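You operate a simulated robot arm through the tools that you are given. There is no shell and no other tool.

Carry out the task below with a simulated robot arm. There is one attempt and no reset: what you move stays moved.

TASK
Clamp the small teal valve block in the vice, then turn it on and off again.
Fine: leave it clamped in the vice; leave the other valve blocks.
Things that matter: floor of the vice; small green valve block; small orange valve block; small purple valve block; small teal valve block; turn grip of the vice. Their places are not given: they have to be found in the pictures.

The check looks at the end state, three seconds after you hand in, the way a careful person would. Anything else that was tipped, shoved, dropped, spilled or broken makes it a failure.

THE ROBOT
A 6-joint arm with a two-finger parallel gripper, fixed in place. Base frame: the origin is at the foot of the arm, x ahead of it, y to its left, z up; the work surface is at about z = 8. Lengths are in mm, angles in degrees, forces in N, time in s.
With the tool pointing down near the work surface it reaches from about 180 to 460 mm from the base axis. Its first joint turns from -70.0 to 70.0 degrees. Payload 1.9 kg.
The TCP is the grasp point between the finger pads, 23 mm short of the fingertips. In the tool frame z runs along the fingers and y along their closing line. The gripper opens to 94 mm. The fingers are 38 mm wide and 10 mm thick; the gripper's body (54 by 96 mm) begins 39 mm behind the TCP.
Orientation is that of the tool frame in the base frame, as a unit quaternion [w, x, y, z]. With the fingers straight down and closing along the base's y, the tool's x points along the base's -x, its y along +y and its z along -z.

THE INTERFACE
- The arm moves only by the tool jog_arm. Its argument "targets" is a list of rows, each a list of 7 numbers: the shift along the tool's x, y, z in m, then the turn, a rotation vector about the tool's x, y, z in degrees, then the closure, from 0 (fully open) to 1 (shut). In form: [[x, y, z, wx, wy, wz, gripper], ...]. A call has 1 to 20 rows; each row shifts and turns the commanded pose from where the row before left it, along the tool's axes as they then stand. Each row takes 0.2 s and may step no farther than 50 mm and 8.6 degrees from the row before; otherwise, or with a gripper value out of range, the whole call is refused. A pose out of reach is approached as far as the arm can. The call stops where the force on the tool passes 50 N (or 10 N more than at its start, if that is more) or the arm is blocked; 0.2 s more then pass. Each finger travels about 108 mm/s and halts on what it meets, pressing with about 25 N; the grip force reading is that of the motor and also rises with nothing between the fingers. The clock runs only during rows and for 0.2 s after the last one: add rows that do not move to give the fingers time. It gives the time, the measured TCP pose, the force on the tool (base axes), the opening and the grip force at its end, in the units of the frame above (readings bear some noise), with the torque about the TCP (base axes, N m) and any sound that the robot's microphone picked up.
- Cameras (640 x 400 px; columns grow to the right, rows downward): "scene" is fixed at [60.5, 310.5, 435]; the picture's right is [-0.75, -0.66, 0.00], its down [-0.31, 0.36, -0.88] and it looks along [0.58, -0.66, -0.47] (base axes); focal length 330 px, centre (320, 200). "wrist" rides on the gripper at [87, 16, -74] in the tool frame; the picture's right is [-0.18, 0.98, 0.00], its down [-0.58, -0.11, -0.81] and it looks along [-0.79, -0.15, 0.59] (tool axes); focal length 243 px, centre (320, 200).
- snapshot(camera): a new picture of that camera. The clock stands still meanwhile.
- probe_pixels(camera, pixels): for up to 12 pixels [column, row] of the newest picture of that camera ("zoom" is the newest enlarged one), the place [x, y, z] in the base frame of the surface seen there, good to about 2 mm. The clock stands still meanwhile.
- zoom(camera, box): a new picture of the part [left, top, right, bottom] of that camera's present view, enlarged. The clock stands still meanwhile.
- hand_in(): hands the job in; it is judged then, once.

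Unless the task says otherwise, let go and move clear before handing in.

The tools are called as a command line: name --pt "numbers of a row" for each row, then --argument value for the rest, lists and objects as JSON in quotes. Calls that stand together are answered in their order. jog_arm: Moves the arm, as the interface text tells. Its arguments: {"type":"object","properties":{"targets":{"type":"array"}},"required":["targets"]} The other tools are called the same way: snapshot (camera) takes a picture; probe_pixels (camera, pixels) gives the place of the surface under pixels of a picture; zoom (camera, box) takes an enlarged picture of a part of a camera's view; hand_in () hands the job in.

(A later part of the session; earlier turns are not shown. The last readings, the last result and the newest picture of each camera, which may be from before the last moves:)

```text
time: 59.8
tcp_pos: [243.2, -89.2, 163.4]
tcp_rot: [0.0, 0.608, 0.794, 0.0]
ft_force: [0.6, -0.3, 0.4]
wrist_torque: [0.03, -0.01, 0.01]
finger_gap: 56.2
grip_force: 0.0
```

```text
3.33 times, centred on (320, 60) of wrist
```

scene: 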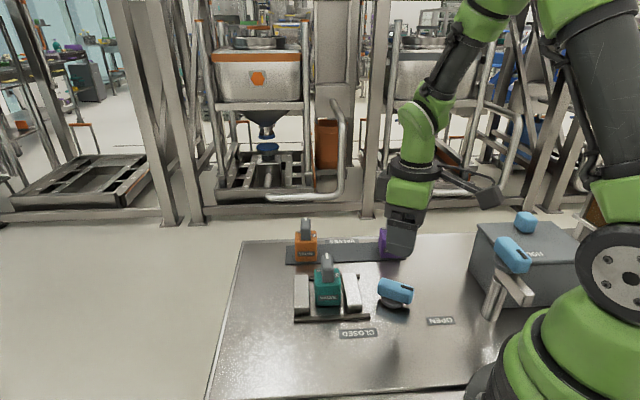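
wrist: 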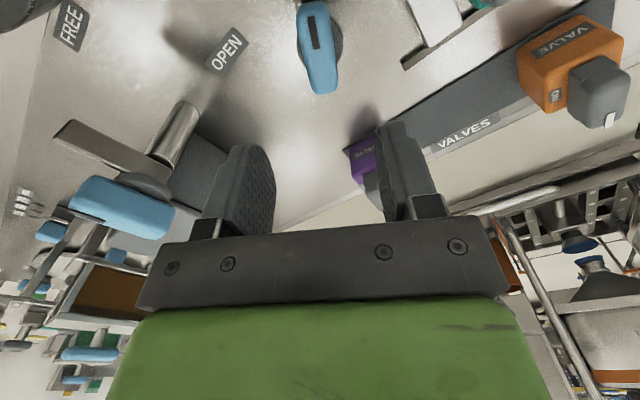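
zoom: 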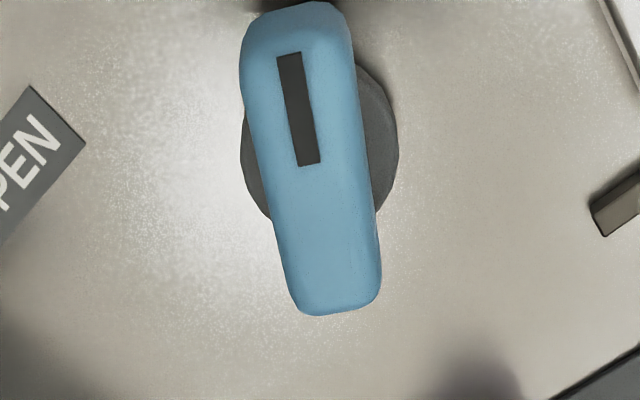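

A new thing shows in the wrist view: a FREE label at (70,25) near the post device, whose box side reads HOL(D) — so the post may be a FREE/HOLD lock. I'll zoom in there.

zoom --camera "wrist" --box '[0, 0, 260, 260]'

zoom --camera "scene" --box '[420, 200, 580, 400]'

probe_pixels --camera "wrist" --pixels '[[70, 25], [225, 50], [90, 140], [60, 130], [180, 130], [120, 200], [150, 185], [165, 190], [55, 215], [140, 180], [90, 190], [160, 225]]'

```text
1.54 times, centred on (130, 130) of wrist
```

zoom: 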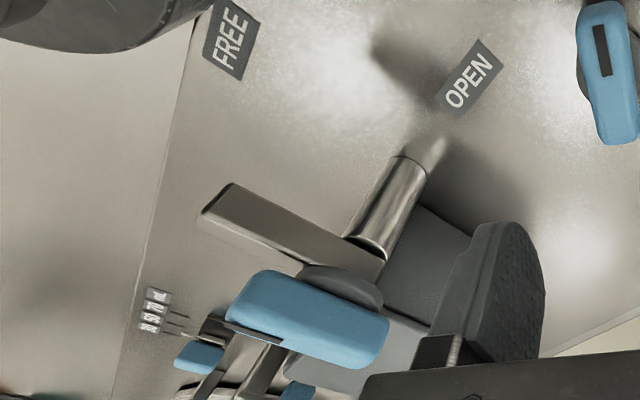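

```text
2.00 times, centred on (500, 300) of scene
```

zoom: 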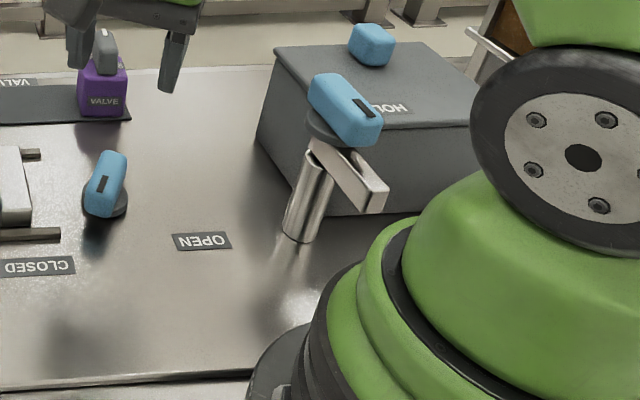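

```text
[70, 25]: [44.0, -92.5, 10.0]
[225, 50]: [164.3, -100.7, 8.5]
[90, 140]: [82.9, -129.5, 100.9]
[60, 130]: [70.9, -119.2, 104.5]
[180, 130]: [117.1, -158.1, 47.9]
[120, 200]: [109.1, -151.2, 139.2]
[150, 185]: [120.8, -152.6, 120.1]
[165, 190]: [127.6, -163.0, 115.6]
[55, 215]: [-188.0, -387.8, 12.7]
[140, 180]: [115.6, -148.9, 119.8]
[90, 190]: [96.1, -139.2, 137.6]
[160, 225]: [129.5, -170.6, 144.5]
```

The post device is labelled FREE/HOLD but it isn't listed among the things that matter and the jaw moves with the vice's own grip, so I leave it alone. The grip lies well aligned under the fingers; I'll descend to TCP z≈49 to re-grip it.

jog_arm --pt "0 0 0.035 0 0 0 0.4" --pt "0 0 0.035 0 0 0 0.4" --pt "0 0 0.03 0 0 0 0.4" --pt "0 0 0.01 0 0 0 0.4" --pt "0 0 0.005 0 0 0 0.4" --pt "0 0 0 0 0 0 0.4" --pt "0 0 0 0 0 0 0.4"

jog_arm --pt "0 0 0 0 0 0 0.4"

zoom --camera "wrist" --box '[220, 50, 420, 230]'

zoom --camera "scene" --box '[300, 235, 440, 330]'

```text
time: 61.4
tcp_pos: [245.1, -88.4, 48.3]
tcp_rot: [0.0, 0.608, 0.794, 0.001]
ft_force: [0.5, -0.8, 0.0]
wrist_torque: [0.02, 0.0, -0.03]
finger_gap: 56.5
grip_force: 0.0
```

```text
time: 61.8
tcp_pos: [245.0, -88.2, 48.9]
tcp_rot: [0.001, 0.609, 0.793, 0.001]
ft_force: [-0.2, -0.4, -0.4]
wrist_torque: [0.04, 0.0, 0.04]
finger_gap: 56.1
grip_force: 0.0
```

```text
2.22 times, centred on (320, 140) of wrist
```

zoom: 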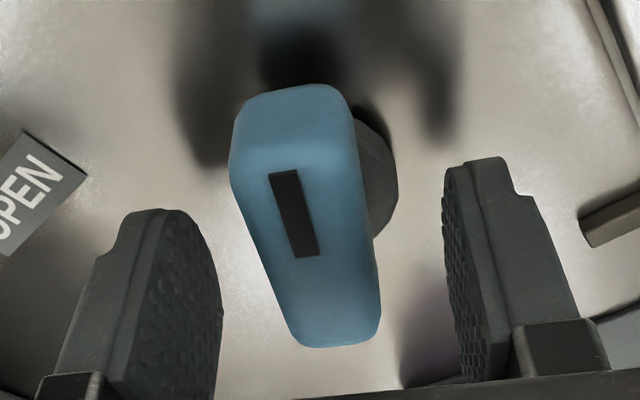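

```text
4.21 times, centred on (370, 282) of scene
```

zoom: 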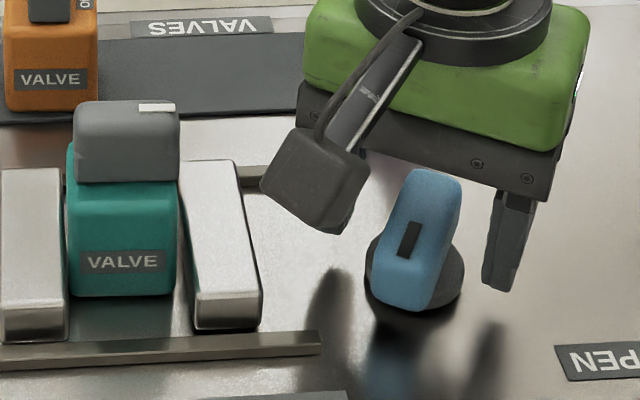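

The TCP reads (245,-88.3) and the grip looks slightly left of centre, so I'll shift -1.4 mm along the closing line and 1 mm along tool x, then close.

jog_arm --pt "0.0007 -0.0014 0 0 0 0 0.4" --pt "0 0 0 0 0 0 0.65" --pt "0 0 0 0 0 0 0.75" --pt "0 0 0 0 0 0 1" --pt "0 0 0 0 0 0 1" --pt "0 0 0 0 0 0 1"

```text
time: 63.2
tcp_pos: [244.7, -87.2, 49.2]
tcp_rot: [0.002, 0.607, 0.795, 0.002]
ft_force: [23.4, 11.2, -6.5]
wrist_torque: [-0.54, 0.19, 0.03]
finger_gap: 23.6
grip_force: 45.2
```

Gripped again (23.6 mm, no turning torque), with 25 N along the closing line. I'll shift back 0.5 mm and turn clockwise.

jog_arm --pt "0 0.0005 0.0001 0 0 0 1" --pt "0 0 0 0 0 4 1" --pt "0 0 0 0 0 4 1" --pt "0 0 0 0 0 0 1"

zoom --camera "scene" --box '[300, 235, 440, 330]'

```text
time: 64.2
tcp_pos: [243.2, -88.2, 48.3]
tcp_rot: [0.001, 0.662, 0.749, 0.001]
ft_force: [17.6, -7.4, 18.4]
wrist_torque: [-0.83, 0.18, 0.01]
finger_gap: 23.7
grip_force: 45.0
```

```text
4.21 times, centred on (370, 282) of scene
```

zoom: 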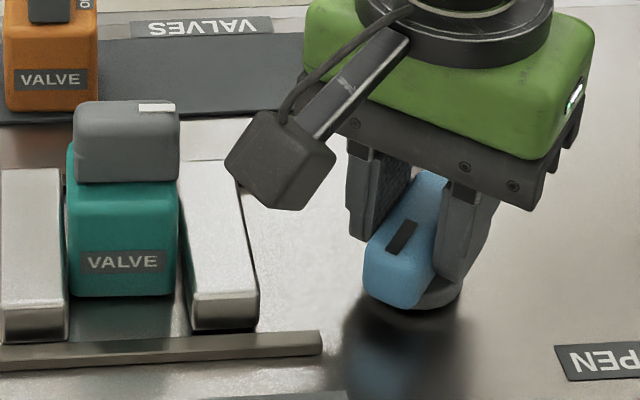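

Yaw -83°, jaw closing again. Continue with small corrections.

jog_arm --pt "-0.0001 0.0004 -0.0004 0 0 4 1" --pt "0 0 0 0 0 4 1" --pt "0 0 0 0 0 4 1" --pt "0 0 0 0 0 0 1"

zoom --camera "scene" --box '[280, 240, 380, 325]'

```text
time: 65.2
tcp_pos: [243.5, -86.1, 49.6]
tcp_rot: [0.0, 0.737, 0.676, 0.001]
ft_force: [8.4, -32.6, 7.1]
wrist_torque: [-0.28, 0.17, -0.05]
finger_gap: 23.8
grip_force: 44.8
```

```text
4.71 times, centred on (330, 282) of scene
```

zoom: 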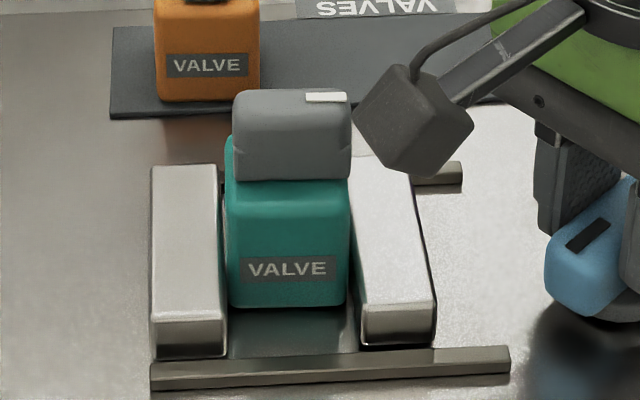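

Yaw -95°, the jaw is about to touch the block. I'll correct -0.6 mm along tool x and continue in 3° steps.

jog_arm --pt "-0.0006 0.0001 -0.0001 0 0 0 1" --pt "0 0 0 0 0 3 1" --pt "0 0 0 0 0 3 1" --pt "0 0 0 0 0 0 1"

jog_arm --pt "0 0 0 0 0 2 1" --pt "0 0 0 0 0 0 1"

zoom --camera "scene" --box '[280, 240, 380, 325]'

```text
time: 66.2
tcp_pos: [244.4, -86.4, 48.4]
tcp_rot: [0.0, 0.77, 0.638, 0.001]
ft_force: [24.6, 11.4, 0.4]
wrist_torque: [0.85, -0.05, 0.0]
finger_gap: 24.1
grip_force: 45.2
```

```text
time: 66.8
tcp_pos: [243.8, -87.3, 48.8]
tcp_rot: [0.0, 0.781, 0.624, 0.001]
ft_force: [33.7, 23.4, -9.5]
wrist_torque: [0.46, 0.38, -0.03]
finger_gap: 24.1
grip_force: 45.1
```

```text
4.71 times, centred on (330, 282) of scene
```

zoom: 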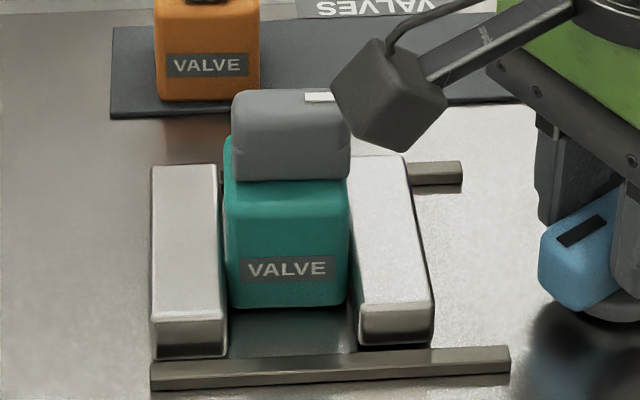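

Yaw -103°, no torque yet; side force (34,23) N. I'll correct 0.5 mm on both axes and go on in 2° steps.

jog_arm --pt "0.0005 0.0005 0.0001 0 0 0 1" --pt "0 0 0 0 0 2 1" --pt "0 0 0 0 0 0 1"

jog_arm --pt "0 0 0 0 0 2 1" --pt "0 0 0 0 0 0 1"

zoom --camera "scene" --box '[280, 240, 380, 325]'

```text
time: 67.6
tcp_pos: [244.4, -87.6, 48.5]
tcp_rot: [0.0, 0.793, 0.609, 0.001]
ft_force: [6.3, 2.6, 32.9]
wrist_torque: [-0.1, -0.05, 0.05]
finger_gap: 23.8
grip_force: 44.9
```

```text
time: 68.2
tcp_pos: [245.0, -86.7, 49.6]
tcp_rot: [0.0, 0.803, 0.596, 0.002]
ft_force: [1.2, -15.5, 27.6]
wrist_torque: [-0.35, 0.01, 1.84]
finger_gap: 23.8
grip_force: 45.1
```

```text
4.71 times, centred on (330, 282) of scene
```

zoom: 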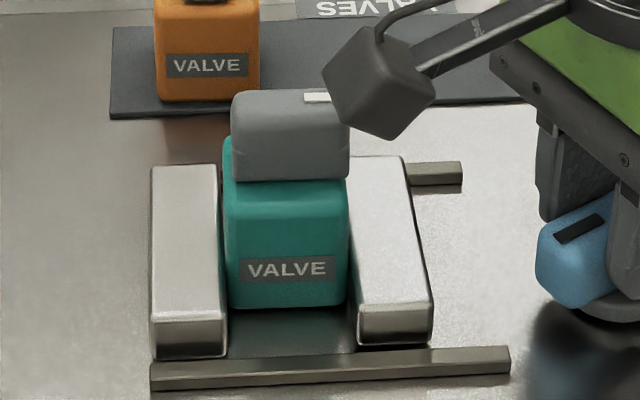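

Torque 1.84 N·m at yaw -107° again: the block is clamped. I'll add 2° to tighten as before, raising 0.5 mm to relieve the vertical force.

jog_arm --pt "-0.0002 0 -0.0005 0 0 1 1" --pt "0 0 0 0 0 1.5 1" --pt "0 0 0 0 0 0 1"

zoom --camera "scene" --box '[280, 240, 420, 325]'

```text
time: 69.0
tcp_pos: [243.2, -86.0, 48.1]
tcp_rot: [0.0, 0.816, 0.579, 0.001]
ft_force: [12.7, -14.3, -29.3]
wrist_torque: [0.08, -0.03, 1.9]
finger_gap: 25.7
grip_force: 45.5
```

```text
4.57 times, centred on (350, 282) of scene
```

zoom: 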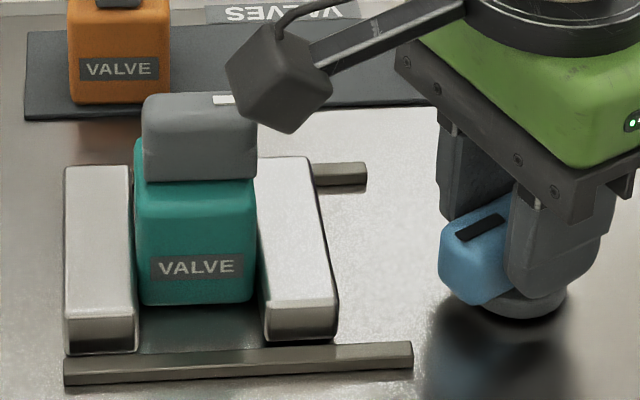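

The vice is tight again (fingers start slipping at 1.9 N·m) and the block is flush. I'll unload and release the grip.

jog_arm --pt "0 0 0.0003 0 0 -1.2 1" --pt "0 0 0 0 0 -1 1" --pt "0 0 0 0 0 0 1"

jog_arm --pt "0 0 0 0 0 0 0.6" --pt "0 0 0 0 0 0 0.4" --pt "0 0 0 0 0 0 0.4" --pt "0 0 0 0 0 0 0.4"

jog_arm --pt "0 0 -0.02 0 0 0 0.4" --pt "0 0 -0.03 0 0 0 0.4" --pt "0 0 -0.03 0 0 0 0.4" --pt "0 0 -0.03 0 0 0 0.4" --pt "0 0 0 0 0 0 0.4"

zoom --camera "scene" --box '[310, 245, 370, 315]'

```text
time: 69.8
tcp_pos: [245.4, -87.4, 48.9]
tcp_rot: [0.0, 0.805, 0.593, 0.001]
ft_force: [13.9, -9.9, -29.3]
wrist_torque: [0.0, -0.08, 1.6]
finger_gap: 24.4
grip_force: 45.5
```

```text
time: 70.8
tcp_pos: [243.4, -86.4, 49.8]
tcp_rot: [0.0, 0.805, 0.593, 0.001]
ft_force: [-0.4, 0.9, 0.4]
wrist_torque: [0.02, -0.02, -0.01]
finger_gap: 56.5
grip_force: 0.1
```

```text
time: 72.0
tcp_pos: [243.2, -86.4, 160.0]
tcp_rot: [-0.001, 0.806, 0.593, 0.001]
ft_force: [0.1, -0.5, -0.1]
wrist_torque: [0.01, 0.01, 0.0]
finger_gap: 56.5
grip_force: 0.0
```

```text
5.71 times, centred on (340, 280) of scene
```

zoom: 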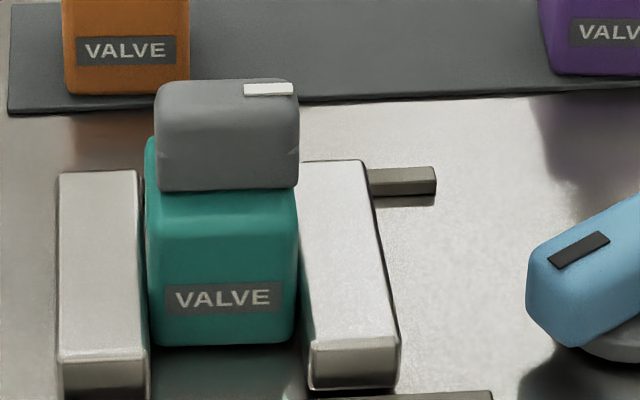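

Clamped again with the handle at ON. I'll probe the handle and block for the next grip.

probe_pixels --camera "zoom" --pixels '[[165, 90], [285, 82], [165, 125], [290, 125], [180, 180], [285, 180], [225, 105], [250, 90], [290, 90], [160, 215], [290, 215], [225, 160]]'

probe_pixels --camera "zoom" --pixels '[[170, 240], [200, 240], [230, 240], [260, 240], [280, 240], [170, 330], [200, 330], [230, 330], [260, 330], [280, 330], [170, 150], [280, 150]]'

```text
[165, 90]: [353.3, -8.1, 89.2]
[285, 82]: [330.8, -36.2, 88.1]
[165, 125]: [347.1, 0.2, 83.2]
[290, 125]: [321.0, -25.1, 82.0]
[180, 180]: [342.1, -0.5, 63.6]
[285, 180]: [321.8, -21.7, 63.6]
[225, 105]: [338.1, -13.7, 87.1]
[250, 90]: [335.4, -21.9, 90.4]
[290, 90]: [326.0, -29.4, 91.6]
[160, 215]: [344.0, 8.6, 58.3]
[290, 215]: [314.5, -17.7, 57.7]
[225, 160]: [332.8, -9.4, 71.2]
```

```text
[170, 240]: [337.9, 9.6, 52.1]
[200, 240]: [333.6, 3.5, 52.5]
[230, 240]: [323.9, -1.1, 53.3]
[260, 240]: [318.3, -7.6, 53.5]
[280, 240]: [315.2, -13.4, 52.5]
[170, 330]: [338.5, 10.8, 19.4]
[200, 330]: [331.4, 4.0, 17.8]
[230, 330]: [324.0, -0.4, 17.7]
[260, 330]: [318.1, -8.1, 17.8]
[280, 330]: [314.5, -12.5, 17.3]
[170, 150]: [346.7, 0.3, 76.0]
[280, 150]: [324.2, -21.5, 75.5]
```

The handle lies along -136° with its centre near (341.9,-17), and the block is firm. I'll move above it, turn to yaw -136°, and come down straddling it.

jog_arm --pt "0.0319 0.0244 0 0 0 0 0.4" --pt "0.0319 0.0244 0 0 0 0 0.4" --pt "0.0319 0.0245 0 0 0 0 0.4" --pt "0 0 0 0 0 7.15 0.4" --pt "0 0 0 0 0 7.15 0.4" --pt "0 0 0 0 0 7.15 0.4" --pt "0 0 0 0 0 7.15 0.4" --pt "0 0 0 0 0 0 0.4" --pt "0 0 0 0 0 0 0.4"

jog_arm --pt "0 0 0 0 0 0 0.4"

snapshot --camera "wrist"

zoom --camera "wrist" --box '[240, 0, 400, 130]'

```text
time: 74.0
tcp_pos: [341.2, -17.8, 159.9]
tcp_rot: [-0.001, 0.927, 0.375, 0.0]
ft_force: [0.2, 0.9, 0.2]
wrist_torque: [0.01, 0.02, 0.0]
finger_gap: 56.5
grip_force: 0.1
```

```text
time: 74.4
tcp_pos: [343.5, -18.3, 159.8]
tcp_rot: [-0.001, 0.926, 0.377, 0.0]
ft_force: [-0.1, 0.1, -0.8]
wrist_torque: [0.01, 0.0, -0.02]
finger_gap: 56.4
grip_force: 0.2
```

```text
taken
```

wrist: 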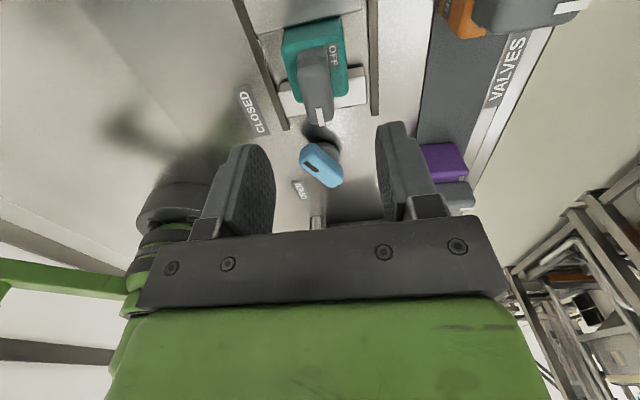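

```text
3.08 times, centred on (320, 65) of wrist
```

zoom: 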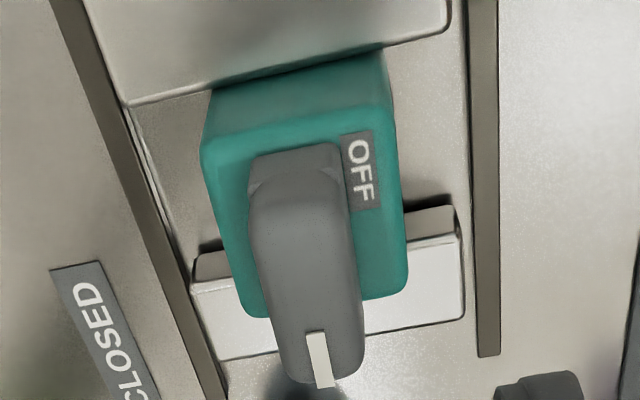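

The whole OFF label is now visible at (360,172) in the zoom. I'll probe its place and the handle/block corners to fix the OFF angle.

probe_pixels --camera "zoom" --pixels '[[360, 172], [357, 145], [364, 195], [210, 150], [385, 112], [402, 285], [250, 310], [262, 165], [335, 160], [290, 350], [355, 345], [320, 360]]'

```text
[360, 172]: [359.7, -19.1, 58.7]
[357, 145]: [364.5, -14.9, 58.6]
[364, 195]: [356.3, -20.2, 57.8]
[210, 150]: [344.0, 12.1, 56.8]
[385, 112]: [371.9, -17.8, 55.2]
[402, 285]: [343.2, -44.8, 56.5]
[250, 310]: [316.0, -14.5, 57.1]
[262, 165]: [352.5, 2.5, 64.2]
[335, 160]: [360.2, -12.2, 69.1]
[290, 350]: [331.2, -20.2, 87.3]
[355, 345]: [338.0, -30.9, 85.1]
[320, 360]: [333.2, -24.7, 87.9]
```

The OFF label is at about -8° seen from the block's centre while ON is at about -134°, so the handle's OFF end may lie further than -46°; I'll feel for the stop when turning back. First I descend to TCP z≈88 around the handle.

jog_arm --pt "0 0 0.03 0 0 0 0.4" --pt "0 0 0.025 0 0 0 0.4" --pt "0 0 0.012 0 0 0 0.4" --pt "0 0 0.005 0 0 0 0.4" --pt "0 0 0 0 0 0 0.6" --pt "0 0 0 0 0 0 0.7" --pt "0 0 0 0 0 0 0.7"

zoom --camera "wrist" --box '[230, 30, 420, 240]'

zoom --camera "scene" --box '[280, 210, 400, 320]'

```text
time: 76.0
tcp_pos: [342.9, -18.6, 88.0]
tcp_rot: [-0.001, 0.926, 0.377, 0.002]
ft_force: [0.1, -0.7, -0.4]
wrist_torque: [0.0, 0.01, -0.02]
finger_gap: 28.2
grip_force: 0.0
```

```text
1.90 times, centred on (325, 135) of wrist
```

zoom: 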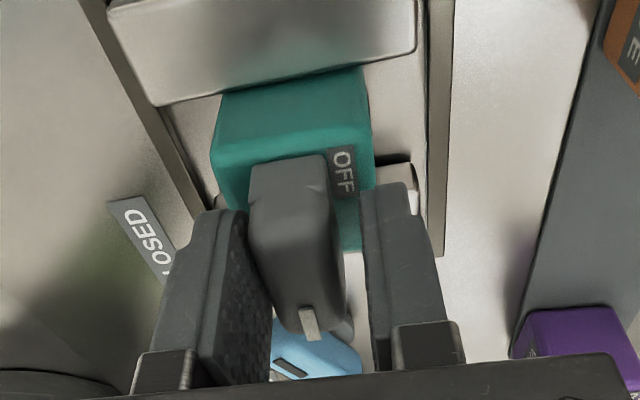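

```text
3.64 times, centred on (340, 265) of scene
```

zoom: 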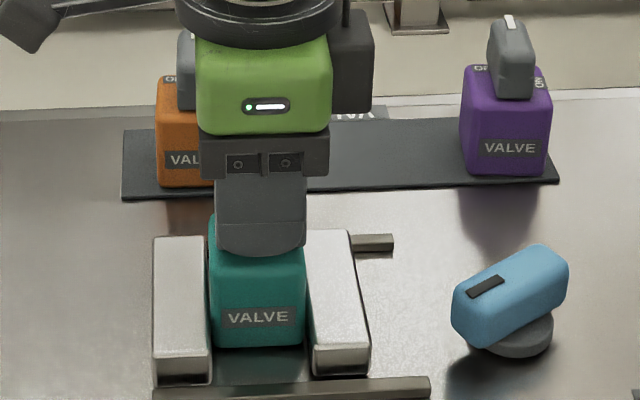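

The handle sits closer to the left pad than the right one, so I'll shift about 2.5 mm along -tool y and compare.

jog_arm --pt "0 -0.0025 0 0 0 0 0.7" --pt "0 0 0 0 0 0 0.7" --pt "0 0 0 0 0 0 0.7"

zoom --camera "wrist" --box '[230, 30, 420, 240]'

```text
time: 76.8
tcp_pos: [341.1, -14.8, 87.2]
tcp_rot: [-0.001, 0.927, 0.376, 0.0]
ft_force: [0.4, -0.3, 0.1]
wrist_torque: [0.03, 0.0, -0.01]
finger_gap: 28.2
grip_force: 0.0
```

```text
1.90 times, centred on (325, 135) of wrist
```

zoom: 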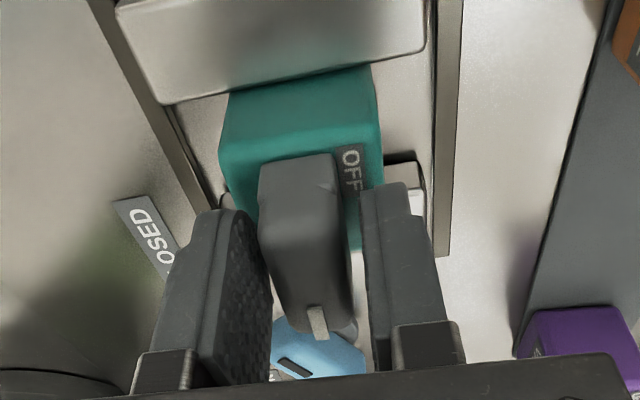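

Comparing with the earlier tight-grip view, the handle centre should appear at column ~301 and is now ~305, so I'll shift +0.8 mm and close gently to feel the balance.

jog_arm --pt "0 0.0008 0 0 0 0 0.7" --pt "0 0 0 0 0 0 0.75" --pt "0 0 0 0 0 0 0.77" --pt "0 0 0 0 0 0 0.775" --pt "0 0 0 0 0 0 0.775"

jog_arm --pt "0 0 0 0 0 0 0.785" --pt "0 0 0 0 0 0 0.785"

```text
time: 78.0
tcp_pos: [340.8, -15.8, 88.9]
tcp_rot: [-0.001, 0.927, 0.375, 0.001]
ft_force: [-1.1, -0.2, -0.5]
wrist_torque: [0.02, 0.0, -0.02]
finger_gap: 21.1
grip_force: 0.3
```

```text
time: 78.6
tcp_pos: [341.3, -15.5, 89.0]
tcp_rot: [-0.001, 0.927, 0.376, 0.001]
ft_force: [-0.4, 0.0, 0.6]
wrist_torque: [0.0, 0.03, -0.01]
finger_gap: 20.5
grip_force: 0.7
```

At a 20.5 mm gap there is no force, so the fingers are centred with a slight clearance. I'll turn counter-clockwise (towards OFF) with this loose hold to avoid side loads.

jog_arm --pt "0 0 0 0 0 -3 0.785" --pt "0 0 0 0 0 -4 0.785" --pt "0 0 0 0 0 -4 0.785" --pt "0 0 0 0 0 0 0.785"

zoom --camera "scene" --box '[280, 210, 420, 320]'

```text
time: 79.6
tcp_pos: [342.1, -16.1, 87.2]
tcp_rot: [-0.001, 0.886, 0.464, 0.001]
ft_force: [-1.3, 0.3, -0.5]
wrist_torque: [-0.01, -0.02, -0.03]
finger_gap: 20.6
grip_force: 0.4
```

```text
3.64 times, centred on (350, 265) of scene
```

zoom: 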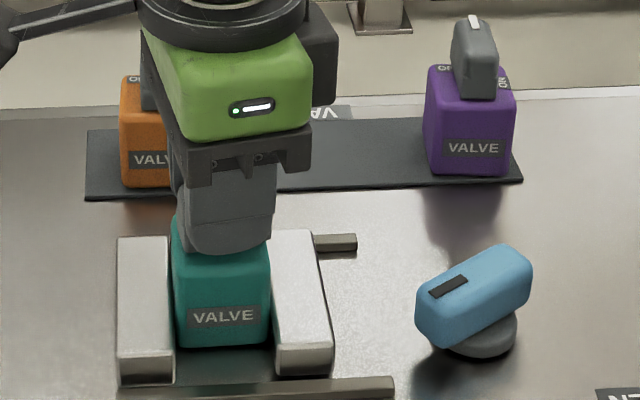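

Turning works with forces near 0 and the vice unmoved. Continuing counter-clockwise.

jog_arm --pt "0 0 0 0 0 -4 0.785" --pt "0 0 0 0 0 -4 0.785" --pt "0 0 0 0 0 -4 0.785" --pt "0 0 0 0 0 -4 0.785" --pt "0 0 0 0 0 0 0.785"

jog_arm --pt "0 0 0 0 0 -4 0.785" --pt "0 0 0 0 0 -4 0.785" --pt "0 0 0 0 0 -4 0.785" --pt "0 0 0 0 0 -4 0.785" --pt "0 0 0 0 0 0 0.785"

zoom --camera "scene" --box '[280, 210, 420, 320]'

```text
time: 80.8
tcp_pos: [341.4, -16.9, 87.7]
tcp_rot: [-0.001, 0.813, 0.583, 0.0]
ft_force: [-1.5, 0.4, 0.4]
wrist_torque: [0.01, -0.01, 0.0]
finger_gap: 20.4
grip_force: 0.0
```

```text
time: 82.0
tcp_pos: [341.8, -16.0, 87.7]
tcp_rot: [-0.001, 0.724, 0.69, 0.002]
ft_force: [0.5, 0.0, 0.2]
wrist_torque: [0.03, -0.03, 0.0]
finger_gap: 20.7
grip_force: 0.7
```

```text
3.64 times, centred on (350, 265) of scene
```

zoom: 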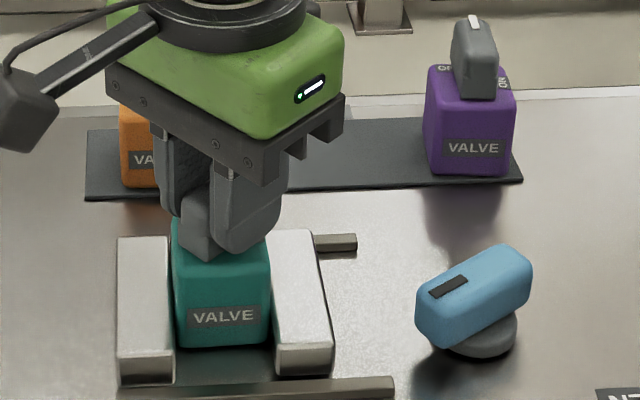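

Yaw -93°, all quiet. Continuing to about -57°.

jog_arm --pt "0 0 0 0 0 -4 0.785" --pt "0 0 0 0 0 -4 0.785" --pt "0 0 0 0 0 -4 0.785" --pt "0 0 0 0 0 -4 0.785" --pt "0 0 0 0 0 0 0.785"

jog_arm --pt "0 0 0 0 0 -4 0.785" --pt "0 0 0 0 0 -4 0.785" --pt "0 0 0 0 0 -4 0.785" --pt "0 0 0 0 0 -4 0.785" --pt "0 0 0 0 0 -4 0.785" --pt "0 0 0 0 0 0 0.785"

zoom --camera "scene" --box '[280, 210, 420, 320]'

```text
time: 83.2
tcp_pos: [340.6, -16.2, 88.0]
tcp_rot: [0.0, 0.62, 0.784, 0.001]
ft_force: [-0.5, -0.2, -0.1]
wrist_torque: [-0.03, 0.05, -0.04]
finger_gap: 20.4
grip_force: 0.3
```

```text
time: 84.6
tcp_pos: [341.3, -16.0, 87.9]
tcp_rot: [-0.001, 0.475, 0.88, 0.001]
ft_force: [0.6, 0.6, 0.9]
wrist_torque: [0.02, -0.07, 0.03]
finger_gap: 20.6
grip_force: 0.4
```

```text
3.64 times, centred on (350, 265) of scene
```

zoom: 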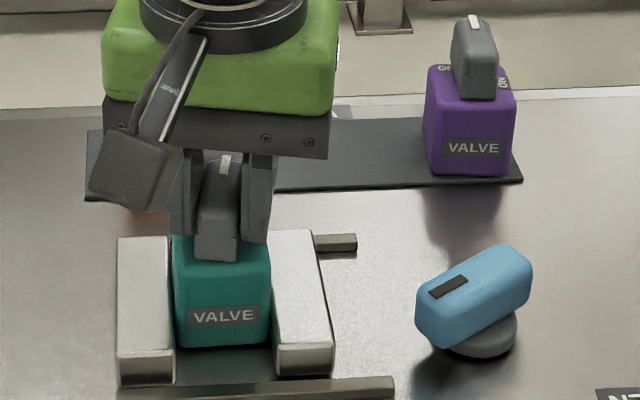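

Yaw -57°. I'll go on in small steps past -46° watching for the OFF stop.

jog_arm --pt "0 0 0 0 0 -4 0.785" --pt "0 0 0 0 0 -4 0.785" --pt "0 0 0 0 0 0 0.785"

jog_arm --pt "0 0 0 0 0 -2 0.785" --pt "0 0 0 0 0 0 0.785"

jog_arm --pt "0 0 0 0 0 -1.5 0.785" --pt "0 0 0 0 0 0 0.785"

```text
time: 85.4
tcp_pos: [341.1, -16.5, 88.3]
tcp_rot: [0.0, 0.413, 0.911, 0.002]
ft_force: [0.4, 0.1, 0.7]
wrist_torque: [-0.03, 0.0, 0.02]
finger_gap: 20.4
grip_force: 0.2
```

```text
time: 86.0
tcp_pos: [340.9, -16.6, 87.9]
tcp_rot: [0.0, 0.398, 0.917, 0.001]
ft_force: [0.7, 0.3, -0.4]
wrist_torque: [-0.02, -0.03, 0.01]
finger_gap: 20.6
grip_force: 0.6
```

```text
time: 86.6
tcp_pos: [341.0, -15.9, 87.6]
tcp_rot: [-0.001, 0.385, 0.923, 0.001]
ft_force: [1.1, -0.3, 0.3]
wrist_torque: [-0.04, -0.01, -0.02]
finger_gap: 20.6
grip_force: 0.3
```

Yaw -45.3° without torque (the loose hold has ~1.5° play). I'll go further in 1.5° steps.

jog_arm --pt "0 0 0 0 0 -1.5 0.785" --pt "0 0 0 0 0 0 0.785"

jog_arm --pt "0 0 0 0 0 -1.5 0.785" --pt "0 0 0 0 0 0 0.785"

zoom --camera "scene" --box '[300, 230, 420, 325]'

```text
time: 87.2
tcp_pos: [340.7, -15.4, 88.2]
tcp_rot: [-0.001, 0.373, 0.928, 0.001]
ft_force: [1.2, 0.8, 0.0]
wrist_torque: [0.0, -0.04, -0.04]
finger_gap: 20.6
grip_force: 0.8
```

```text
time: 87.8
tcp_pos: [339.8, -16.2, 87.5]
tcp_rot: [-0.001, 0.36, 0.933, 0.001]
ft_force: [1.6, 0.0, 0.0]
wrist_torque: [-0.01, 0.0, -0.06]
finger_gap: 21.1
grip_force: 1.4
```

```text
4.21 times, centred on (360, 278) of scene
```

zoom: 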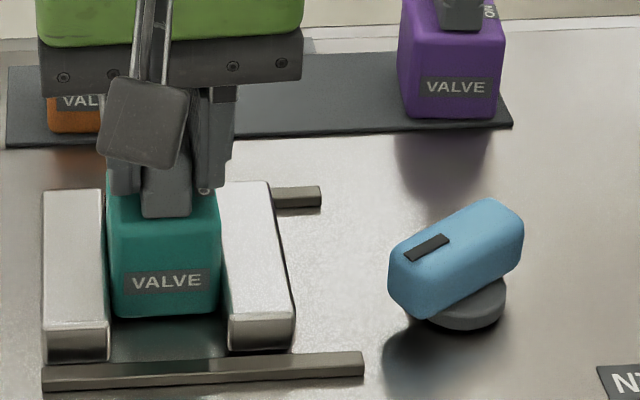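

Yaw -42° with the gap being forced wider (21.1 mm) and torque -0.06: the handle is meeting its OFF stop at about -45°. I'll do one more 1° step to confirm.

jog_arm --pt "0 0 0 0 0 -1 0.785" --pt "0 0 0 0 0 0 0.785"

zoom --camera "scene" --box '[300, 230, 420, 325]'

```text
time: 88.4
tcp_pos: [341.7, -16.3, 88.2]
tcp_rot: [0.0, 0.352, 0.936, 0.001]
ft_force: [1.4, 1.3, 0.6]
wrist_torque: [0.06, -0.02, -0.06]
finger_gap: 21.5
grip_force: 1.8
```

```text
4.21 times, centred on (360, 278) of scene
```

zoom: 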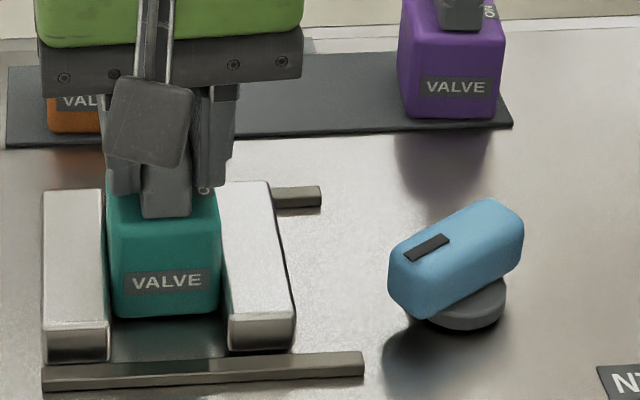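

The gap widened exactly as expected for a fixed stop, so the handle is fully at OFF and the vice grip hasn't moved. I'll back off 3°, open the fingers, and rise.

jog_arm --pt "0 0 0 0 0 1.5 0.785" --pt "0 0 0 0 0 1.5 0.785" --pt "0 0 0 0 0 0 0.7" --pt "0 0 0 0 0 0 0.5" --pt "0 0 0 0 0 0 0.4" --pt "0 0 0 0 0 0 0.4"

jog_arm --pt "0 0 -0.015 0 0 0 0.4" --pt "0 0 -0.03 0 0 0 0.4" --pt "0 0 -0.03 0 0 0 0.4" --pt "0 0 -0.03 0 0 0 0.4" --pt "0 0 0 0 0 0 0.4"

zoom --camera "scene" --box '[290, 225, 430, 325]'

zoom --camera "wrist" --box '[240, 0, 400, 130]'

```text
time: 89.8
tcp_pos: [341.6, -14.9, 88.2]
tcp_rot: [0.0, 0.377, 0.926, 0.001]
ft_force: [0.2, 1.0, 0.3]
wrist_torque: [-0.02, 0.0, 0.01]
finger_gap: 56.3
grip_force: 0.0
```

```text
time: 91.0
tcp_pos: [340.3, -15.8, 191.2]
tcp_rot: [0.0, 0.377, 0.926, 0.002]
ft_force: [0.0, -0.3, -0.2]
wrist_torque: [0.02, 0.05, 0.01]
finger_gap: 56.5
grip_force: 0.0
```

```text
4.00 times, centred on (360, 275) of scene
```

zoom: 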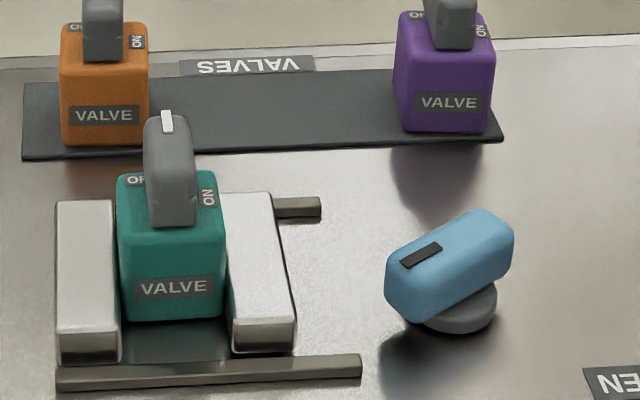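

```text
3.08 times, centred on (320, 65) of wrist
```

zoom: 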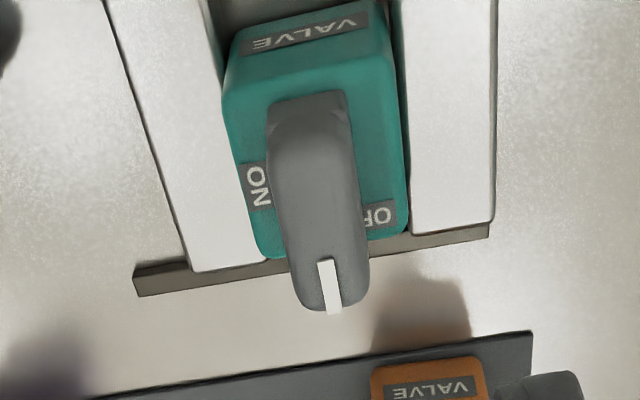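

The handle is back at OFF like the other valves, the block is flush between both jaws, and the vice grip still points to CLOSED. I'll take a full scene picture to make sure nothing else moved.

snapshot --camera "scene"

zoom --camera "scene" --box '[310, 245, 370, 315]'

```text
taken
```

scene: 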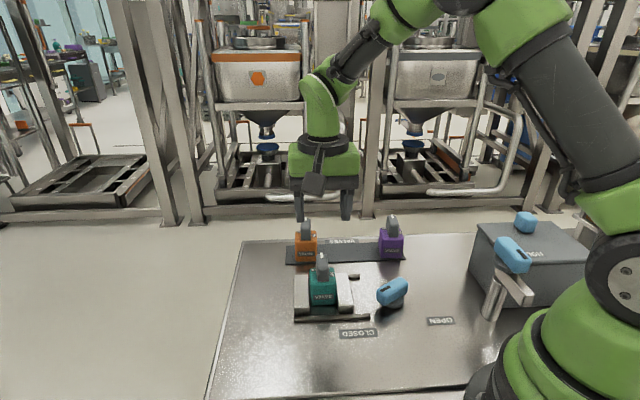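

```text
5.71 times, centred on (340, 280) of scene
```

zoom: 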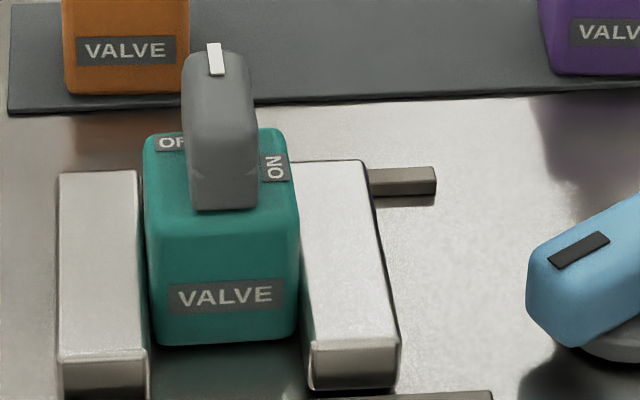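

The VALVE label looks slightly sloped now ((170,299) to (283,292)); I'll probe the front face and jaw faces to check whether the block sits square and is still gripped.

probe_pixels --camera "zoom" --pixels '[[165, 240], [190, 240], [215, 240], [240, 240], [265, 240], [285, 240], [165, 328], [190, 328], [215, 328], [240, 328], [265, 328], [285, 325]]'

probe_pixels --camera "zoom" --pixels '[[150, 190], [290, 185], [152, 150], [275, 140], [160, 215], [285, 215], [130, 190], [310, 190], [130, 300], [315, 300], [200, 60], [225, 200]]'

zoom --camera "scene" --box '[320, 280, 360, 315]'

```text
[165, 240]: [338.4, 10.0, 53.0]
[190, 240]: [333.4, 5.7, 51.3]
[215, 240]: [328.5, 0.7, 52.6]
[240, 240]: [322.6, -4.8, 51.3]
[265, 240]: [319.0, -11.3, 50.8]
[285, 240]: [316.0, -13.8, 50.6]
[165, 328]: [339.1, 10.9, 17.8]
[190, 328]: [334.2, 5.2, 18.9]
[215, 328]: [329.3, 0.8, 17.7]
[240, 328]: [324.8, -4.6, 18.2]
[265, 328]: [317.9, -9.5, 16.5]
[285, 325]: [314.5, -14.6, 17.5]
```

```text
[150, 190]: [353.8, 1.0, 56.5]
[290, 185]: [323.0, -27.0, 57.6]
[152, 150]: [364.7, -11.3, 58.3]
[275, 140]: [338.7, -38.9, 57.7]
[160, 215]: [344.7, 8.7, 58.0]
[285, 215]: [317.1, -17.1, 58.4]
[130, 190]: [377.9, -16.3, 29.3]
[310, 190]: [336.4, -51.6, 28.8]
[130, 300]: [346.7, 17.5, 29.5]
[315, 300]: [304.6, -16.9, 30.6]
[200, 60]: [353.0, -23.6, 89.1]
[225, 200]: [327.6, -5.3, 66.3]
```

```text
11.43 times, centred on (340, 298) of scene
```

zoom: 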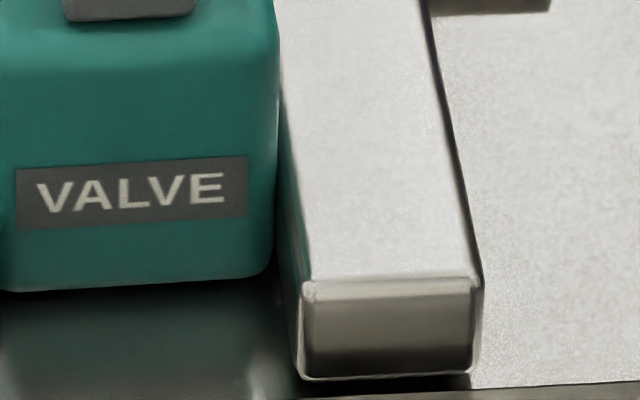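

The block appears turned about 2° counter-clockwise and there may be a small wedge gap at the right jaw. I'll look closer from the wrist camera above.

zoom --camera "wrist" --box '[270, 0, 390, 100]'

zoom --camera "scene" --box '[285, 262, 425, 345]'

```text
4.00 times, centred on (330, 50) of wrist
```

zoom: 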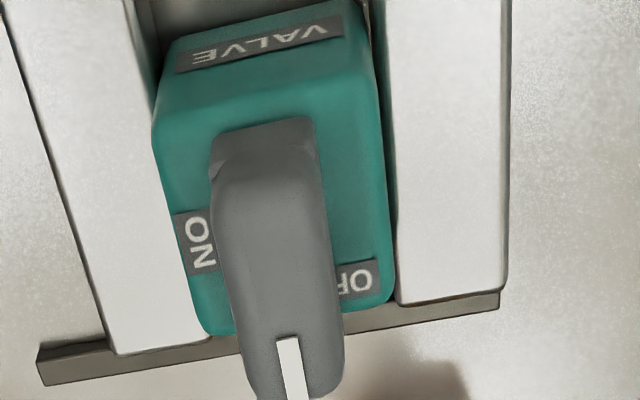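

```text
4.57 times, centred on (355, 304) of scene
```

zoom: 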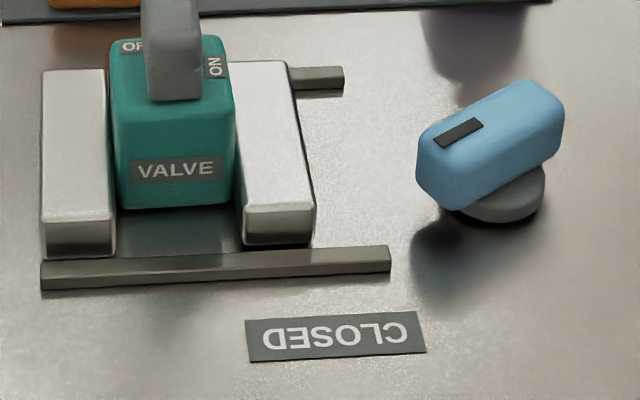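

The block seems only lightly held: a tiny torque at the OFF stop turned it ~1.5° though the grip and jaw did not move. Before deciding, I want to understand the FREE/HOLD post and the box, so I'll probe them without touching.

zoom --camera "scene" --box '[460, 195, 620, 335]'

probe_pixels --camera "zoom" --pixels '[[80, 140], [250, 250], [330, 130], [400, 240], [60, 250], [110, 330], [250, 330], [195, 110], [355, 215], [380, 150], [420, 245], [310, 100]]'

```text
2.86 times, centred on (540, 265) of scene
```

zoom: 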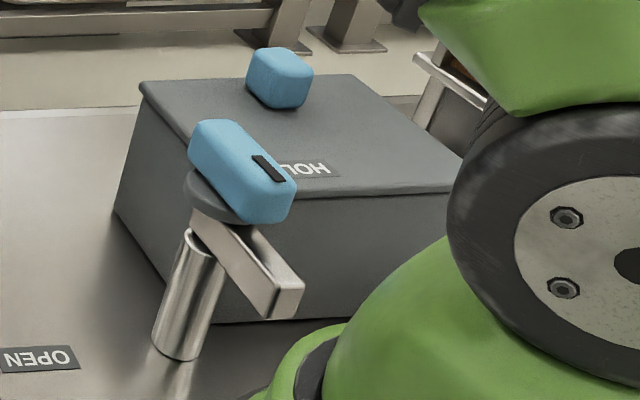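

```text
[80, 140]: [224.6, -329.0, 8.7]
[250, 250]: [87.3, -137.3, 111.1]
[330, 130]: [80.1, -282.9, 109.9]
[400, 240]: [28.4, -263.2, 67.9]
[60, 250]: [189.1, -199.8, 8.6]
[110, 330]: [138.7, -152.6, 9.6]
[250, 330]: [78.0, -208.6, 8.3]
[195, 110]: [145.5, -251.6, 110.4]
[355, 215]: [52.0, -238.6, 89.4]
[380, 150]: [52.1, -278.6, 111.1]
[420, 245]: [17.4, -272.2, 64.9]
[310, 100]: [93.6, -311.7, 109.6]
```

I'll check the swing bar's height against the box lid, to understand whether that post is a latch for the box.

zoom --camera "scene" --box '[480, 230, 560, 320]'

probe_pixels --camera "zoom" --pixels '[[170, 190], [200, 230], [240, 265], [260, 290], [150, 200], [190, 250], [230, 290], [300, 270], [290, 300], [275, 230], [110, 260], [320, 160]]'

```text
4.44 times, centred on (520, 275) of scene
```

zoom: 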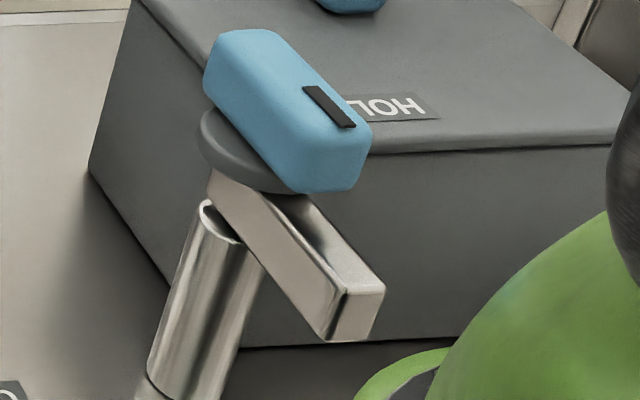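

```text
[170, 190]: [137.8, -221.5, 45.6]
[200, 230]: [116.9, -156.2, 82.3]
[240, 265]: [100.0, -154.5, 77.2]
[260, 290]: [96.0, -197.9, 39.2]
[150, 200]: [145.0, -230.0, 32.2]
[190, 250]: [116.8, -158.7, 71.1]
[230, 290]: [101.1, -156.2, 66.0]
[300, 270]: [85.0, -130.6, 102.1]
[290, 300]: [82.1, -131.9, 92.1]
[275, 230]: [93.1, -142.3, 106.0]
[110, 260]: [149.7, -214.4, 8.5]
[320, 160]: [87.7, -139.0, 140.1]
```

The bar spans z≈90–111, the same height as the box, so it belongs with the box, not the vice; I leave it. To be sure the block is squared and firmly clamped, I'll go back and tighten the vice grip once more: turn to yaw -107° high up and move over the grip.

jog_arm --pt "0 0 0 0 0 7.8 0.4" --pt "0 0 0 0 0 7.8 0.4" --pt "0 0 0 0 0 7.8 0.4" --pt "0 0 0 0 0 7.8 0.4" --pt "0 0 0 0 0 7.8 0.4" --pt "0 0 0 0 0 7.8 0.4" --pt "0 0 0 0 0 7.8 0.4" --pt "0 0 0 0 0 7.4 0.4" --pt "-0.0321 -0.0239 0 0 0 0 0.4" --pt "-0.0321 -0.0239 0 0 0 0 0.4" --pt "-0.0321 -0.0239 0 0 0 0 0.4" --pt "0 0 0 0 0 0 0.4" --pt "0 0 0 0 0 0 0.4"

jog_arm --pt "0 0 0 0 0 0 0.4"

snapshot --camera "wrist"

zoom --camera "scene" --box '[310, 245, 370, 315]'

```text
time: 93.8
tcp_pos: [242.9, -88.5, 194.0]
tcp_rot: [0.0, 0.8, 0.6, 0.001]
ft_force: [0.1, 0.3, 0.2]
wrist_torque: [0.01, 0.0, -0.02]
finger_gap: 56.4
grip_force: 0.1
```

```text
time: 94.2
tcp_pos: [242.5, -88.2, 192.6]
tcp_rot: [-0.001, 0.8, 0.6, 0.001]
ft_force: [0.4, -0.4, -0.1]
wrist_torque: [0.01, -0.03, 0.0]
finger_gap: 56.6
grip_force: 0.1
```

```text
taken
```

wrist: 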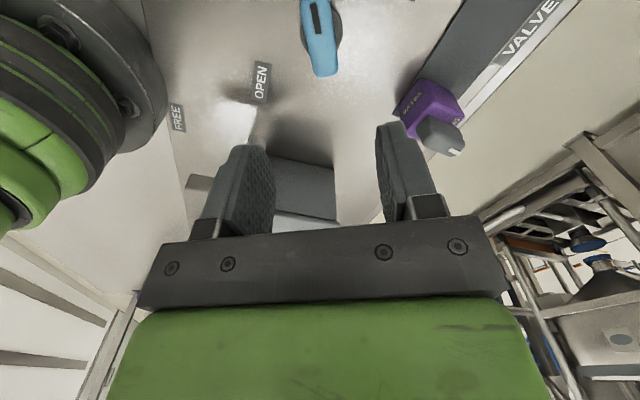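

```text
5.71 times, centred on (340, 280) of scene
```

zoom: 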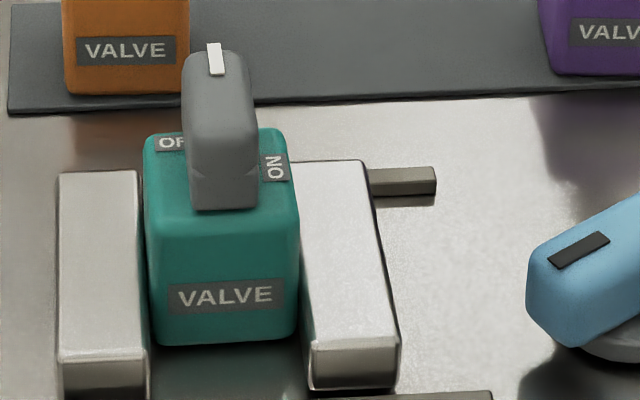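

The pose is right over the grip. I'll descend to TCP z≈49 with a small shift.

jog_arm --pt "0.0012 0.0007 0.04 0 0 0 0.4" --pt "0 0 0.04 0 0 0 0.4" --pt "0 0 0.035 0 0 0 0.4" --pt "0 0 0.02 0 0 0 0.4" --pt "0 0 0.009 0 0 0 0.4" --pt "0 0 0 0 0 0 0.4" --pt "0 0 0 0 0 0 0.4"

jog_arm --pt "0 0 0 0 0 0 0.4"

zoom --camera "wrist" --box '[220, 50, 420, 230]'

zoom --camera "scene" --box '[280, 240, 420, 325]'

```text
time: 95.8
tcp_pos: [244.2, -88.1, 49.1]
tcp_rot: [0.0, 0.8, 0.6, 0.001]
ft_force: [-0.8, -1.2, 0.4]
wrist_torque: [0.01, 0.05, 0.03]
finger_gap: 56.2
grip_force: 0.1
```

```text
time: 96.2
tcp_pos: [244.2, -86.3, 47.5]
tcp_rot: [0.0, 0.8, 0.6, 0.0]
ft_force: [0.2, 0.0, -0.1]
wrist_torque: [0.02, 0.02, 0.0]
finger_gap: 56.3
grip_force: 0.0
```

```text
2.22 times, centred on (320, 140) of wrist
```

zoom: 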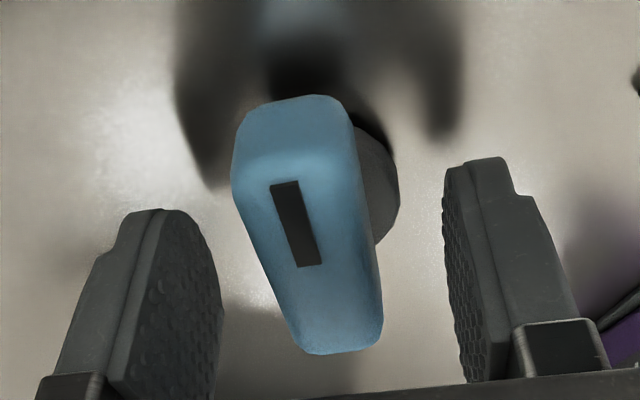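

```text
4.57 times, centred on (350, 282) of scene
```

zoom: 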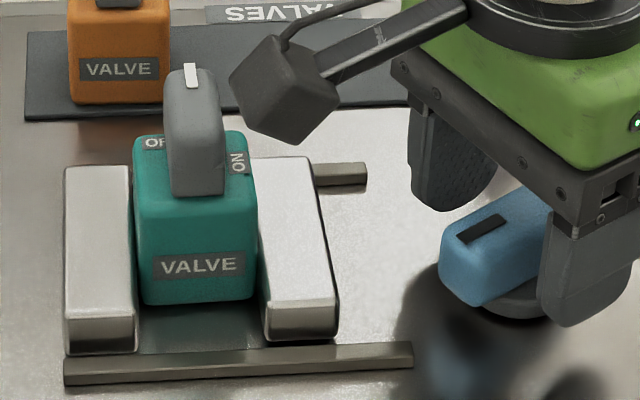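

The fingers straddle the grip, aligned as before. I'll close on it.

jog_arm --pt "0 -0.0003 0 0 0 0 0.65" --pt "0 0 0 0 0 0 0.75" --pt "0 0 0 0 0 0 1" --pt "0 0 0 0 0 0 1" --pt "0 0 0 0 0 0 1"

```text
time: 97.4
tcp_pos: [245.1, -87.1, 48.1]
tcp_rot: [-0.001, 0.8, 0.6, 0.0]
ft_force: [-11.3, 7.9, 4.2]
wrist_torque: [-0.79, -0.02, 1.34]
finger_gap: 23.8
grip_force: 45.1
```

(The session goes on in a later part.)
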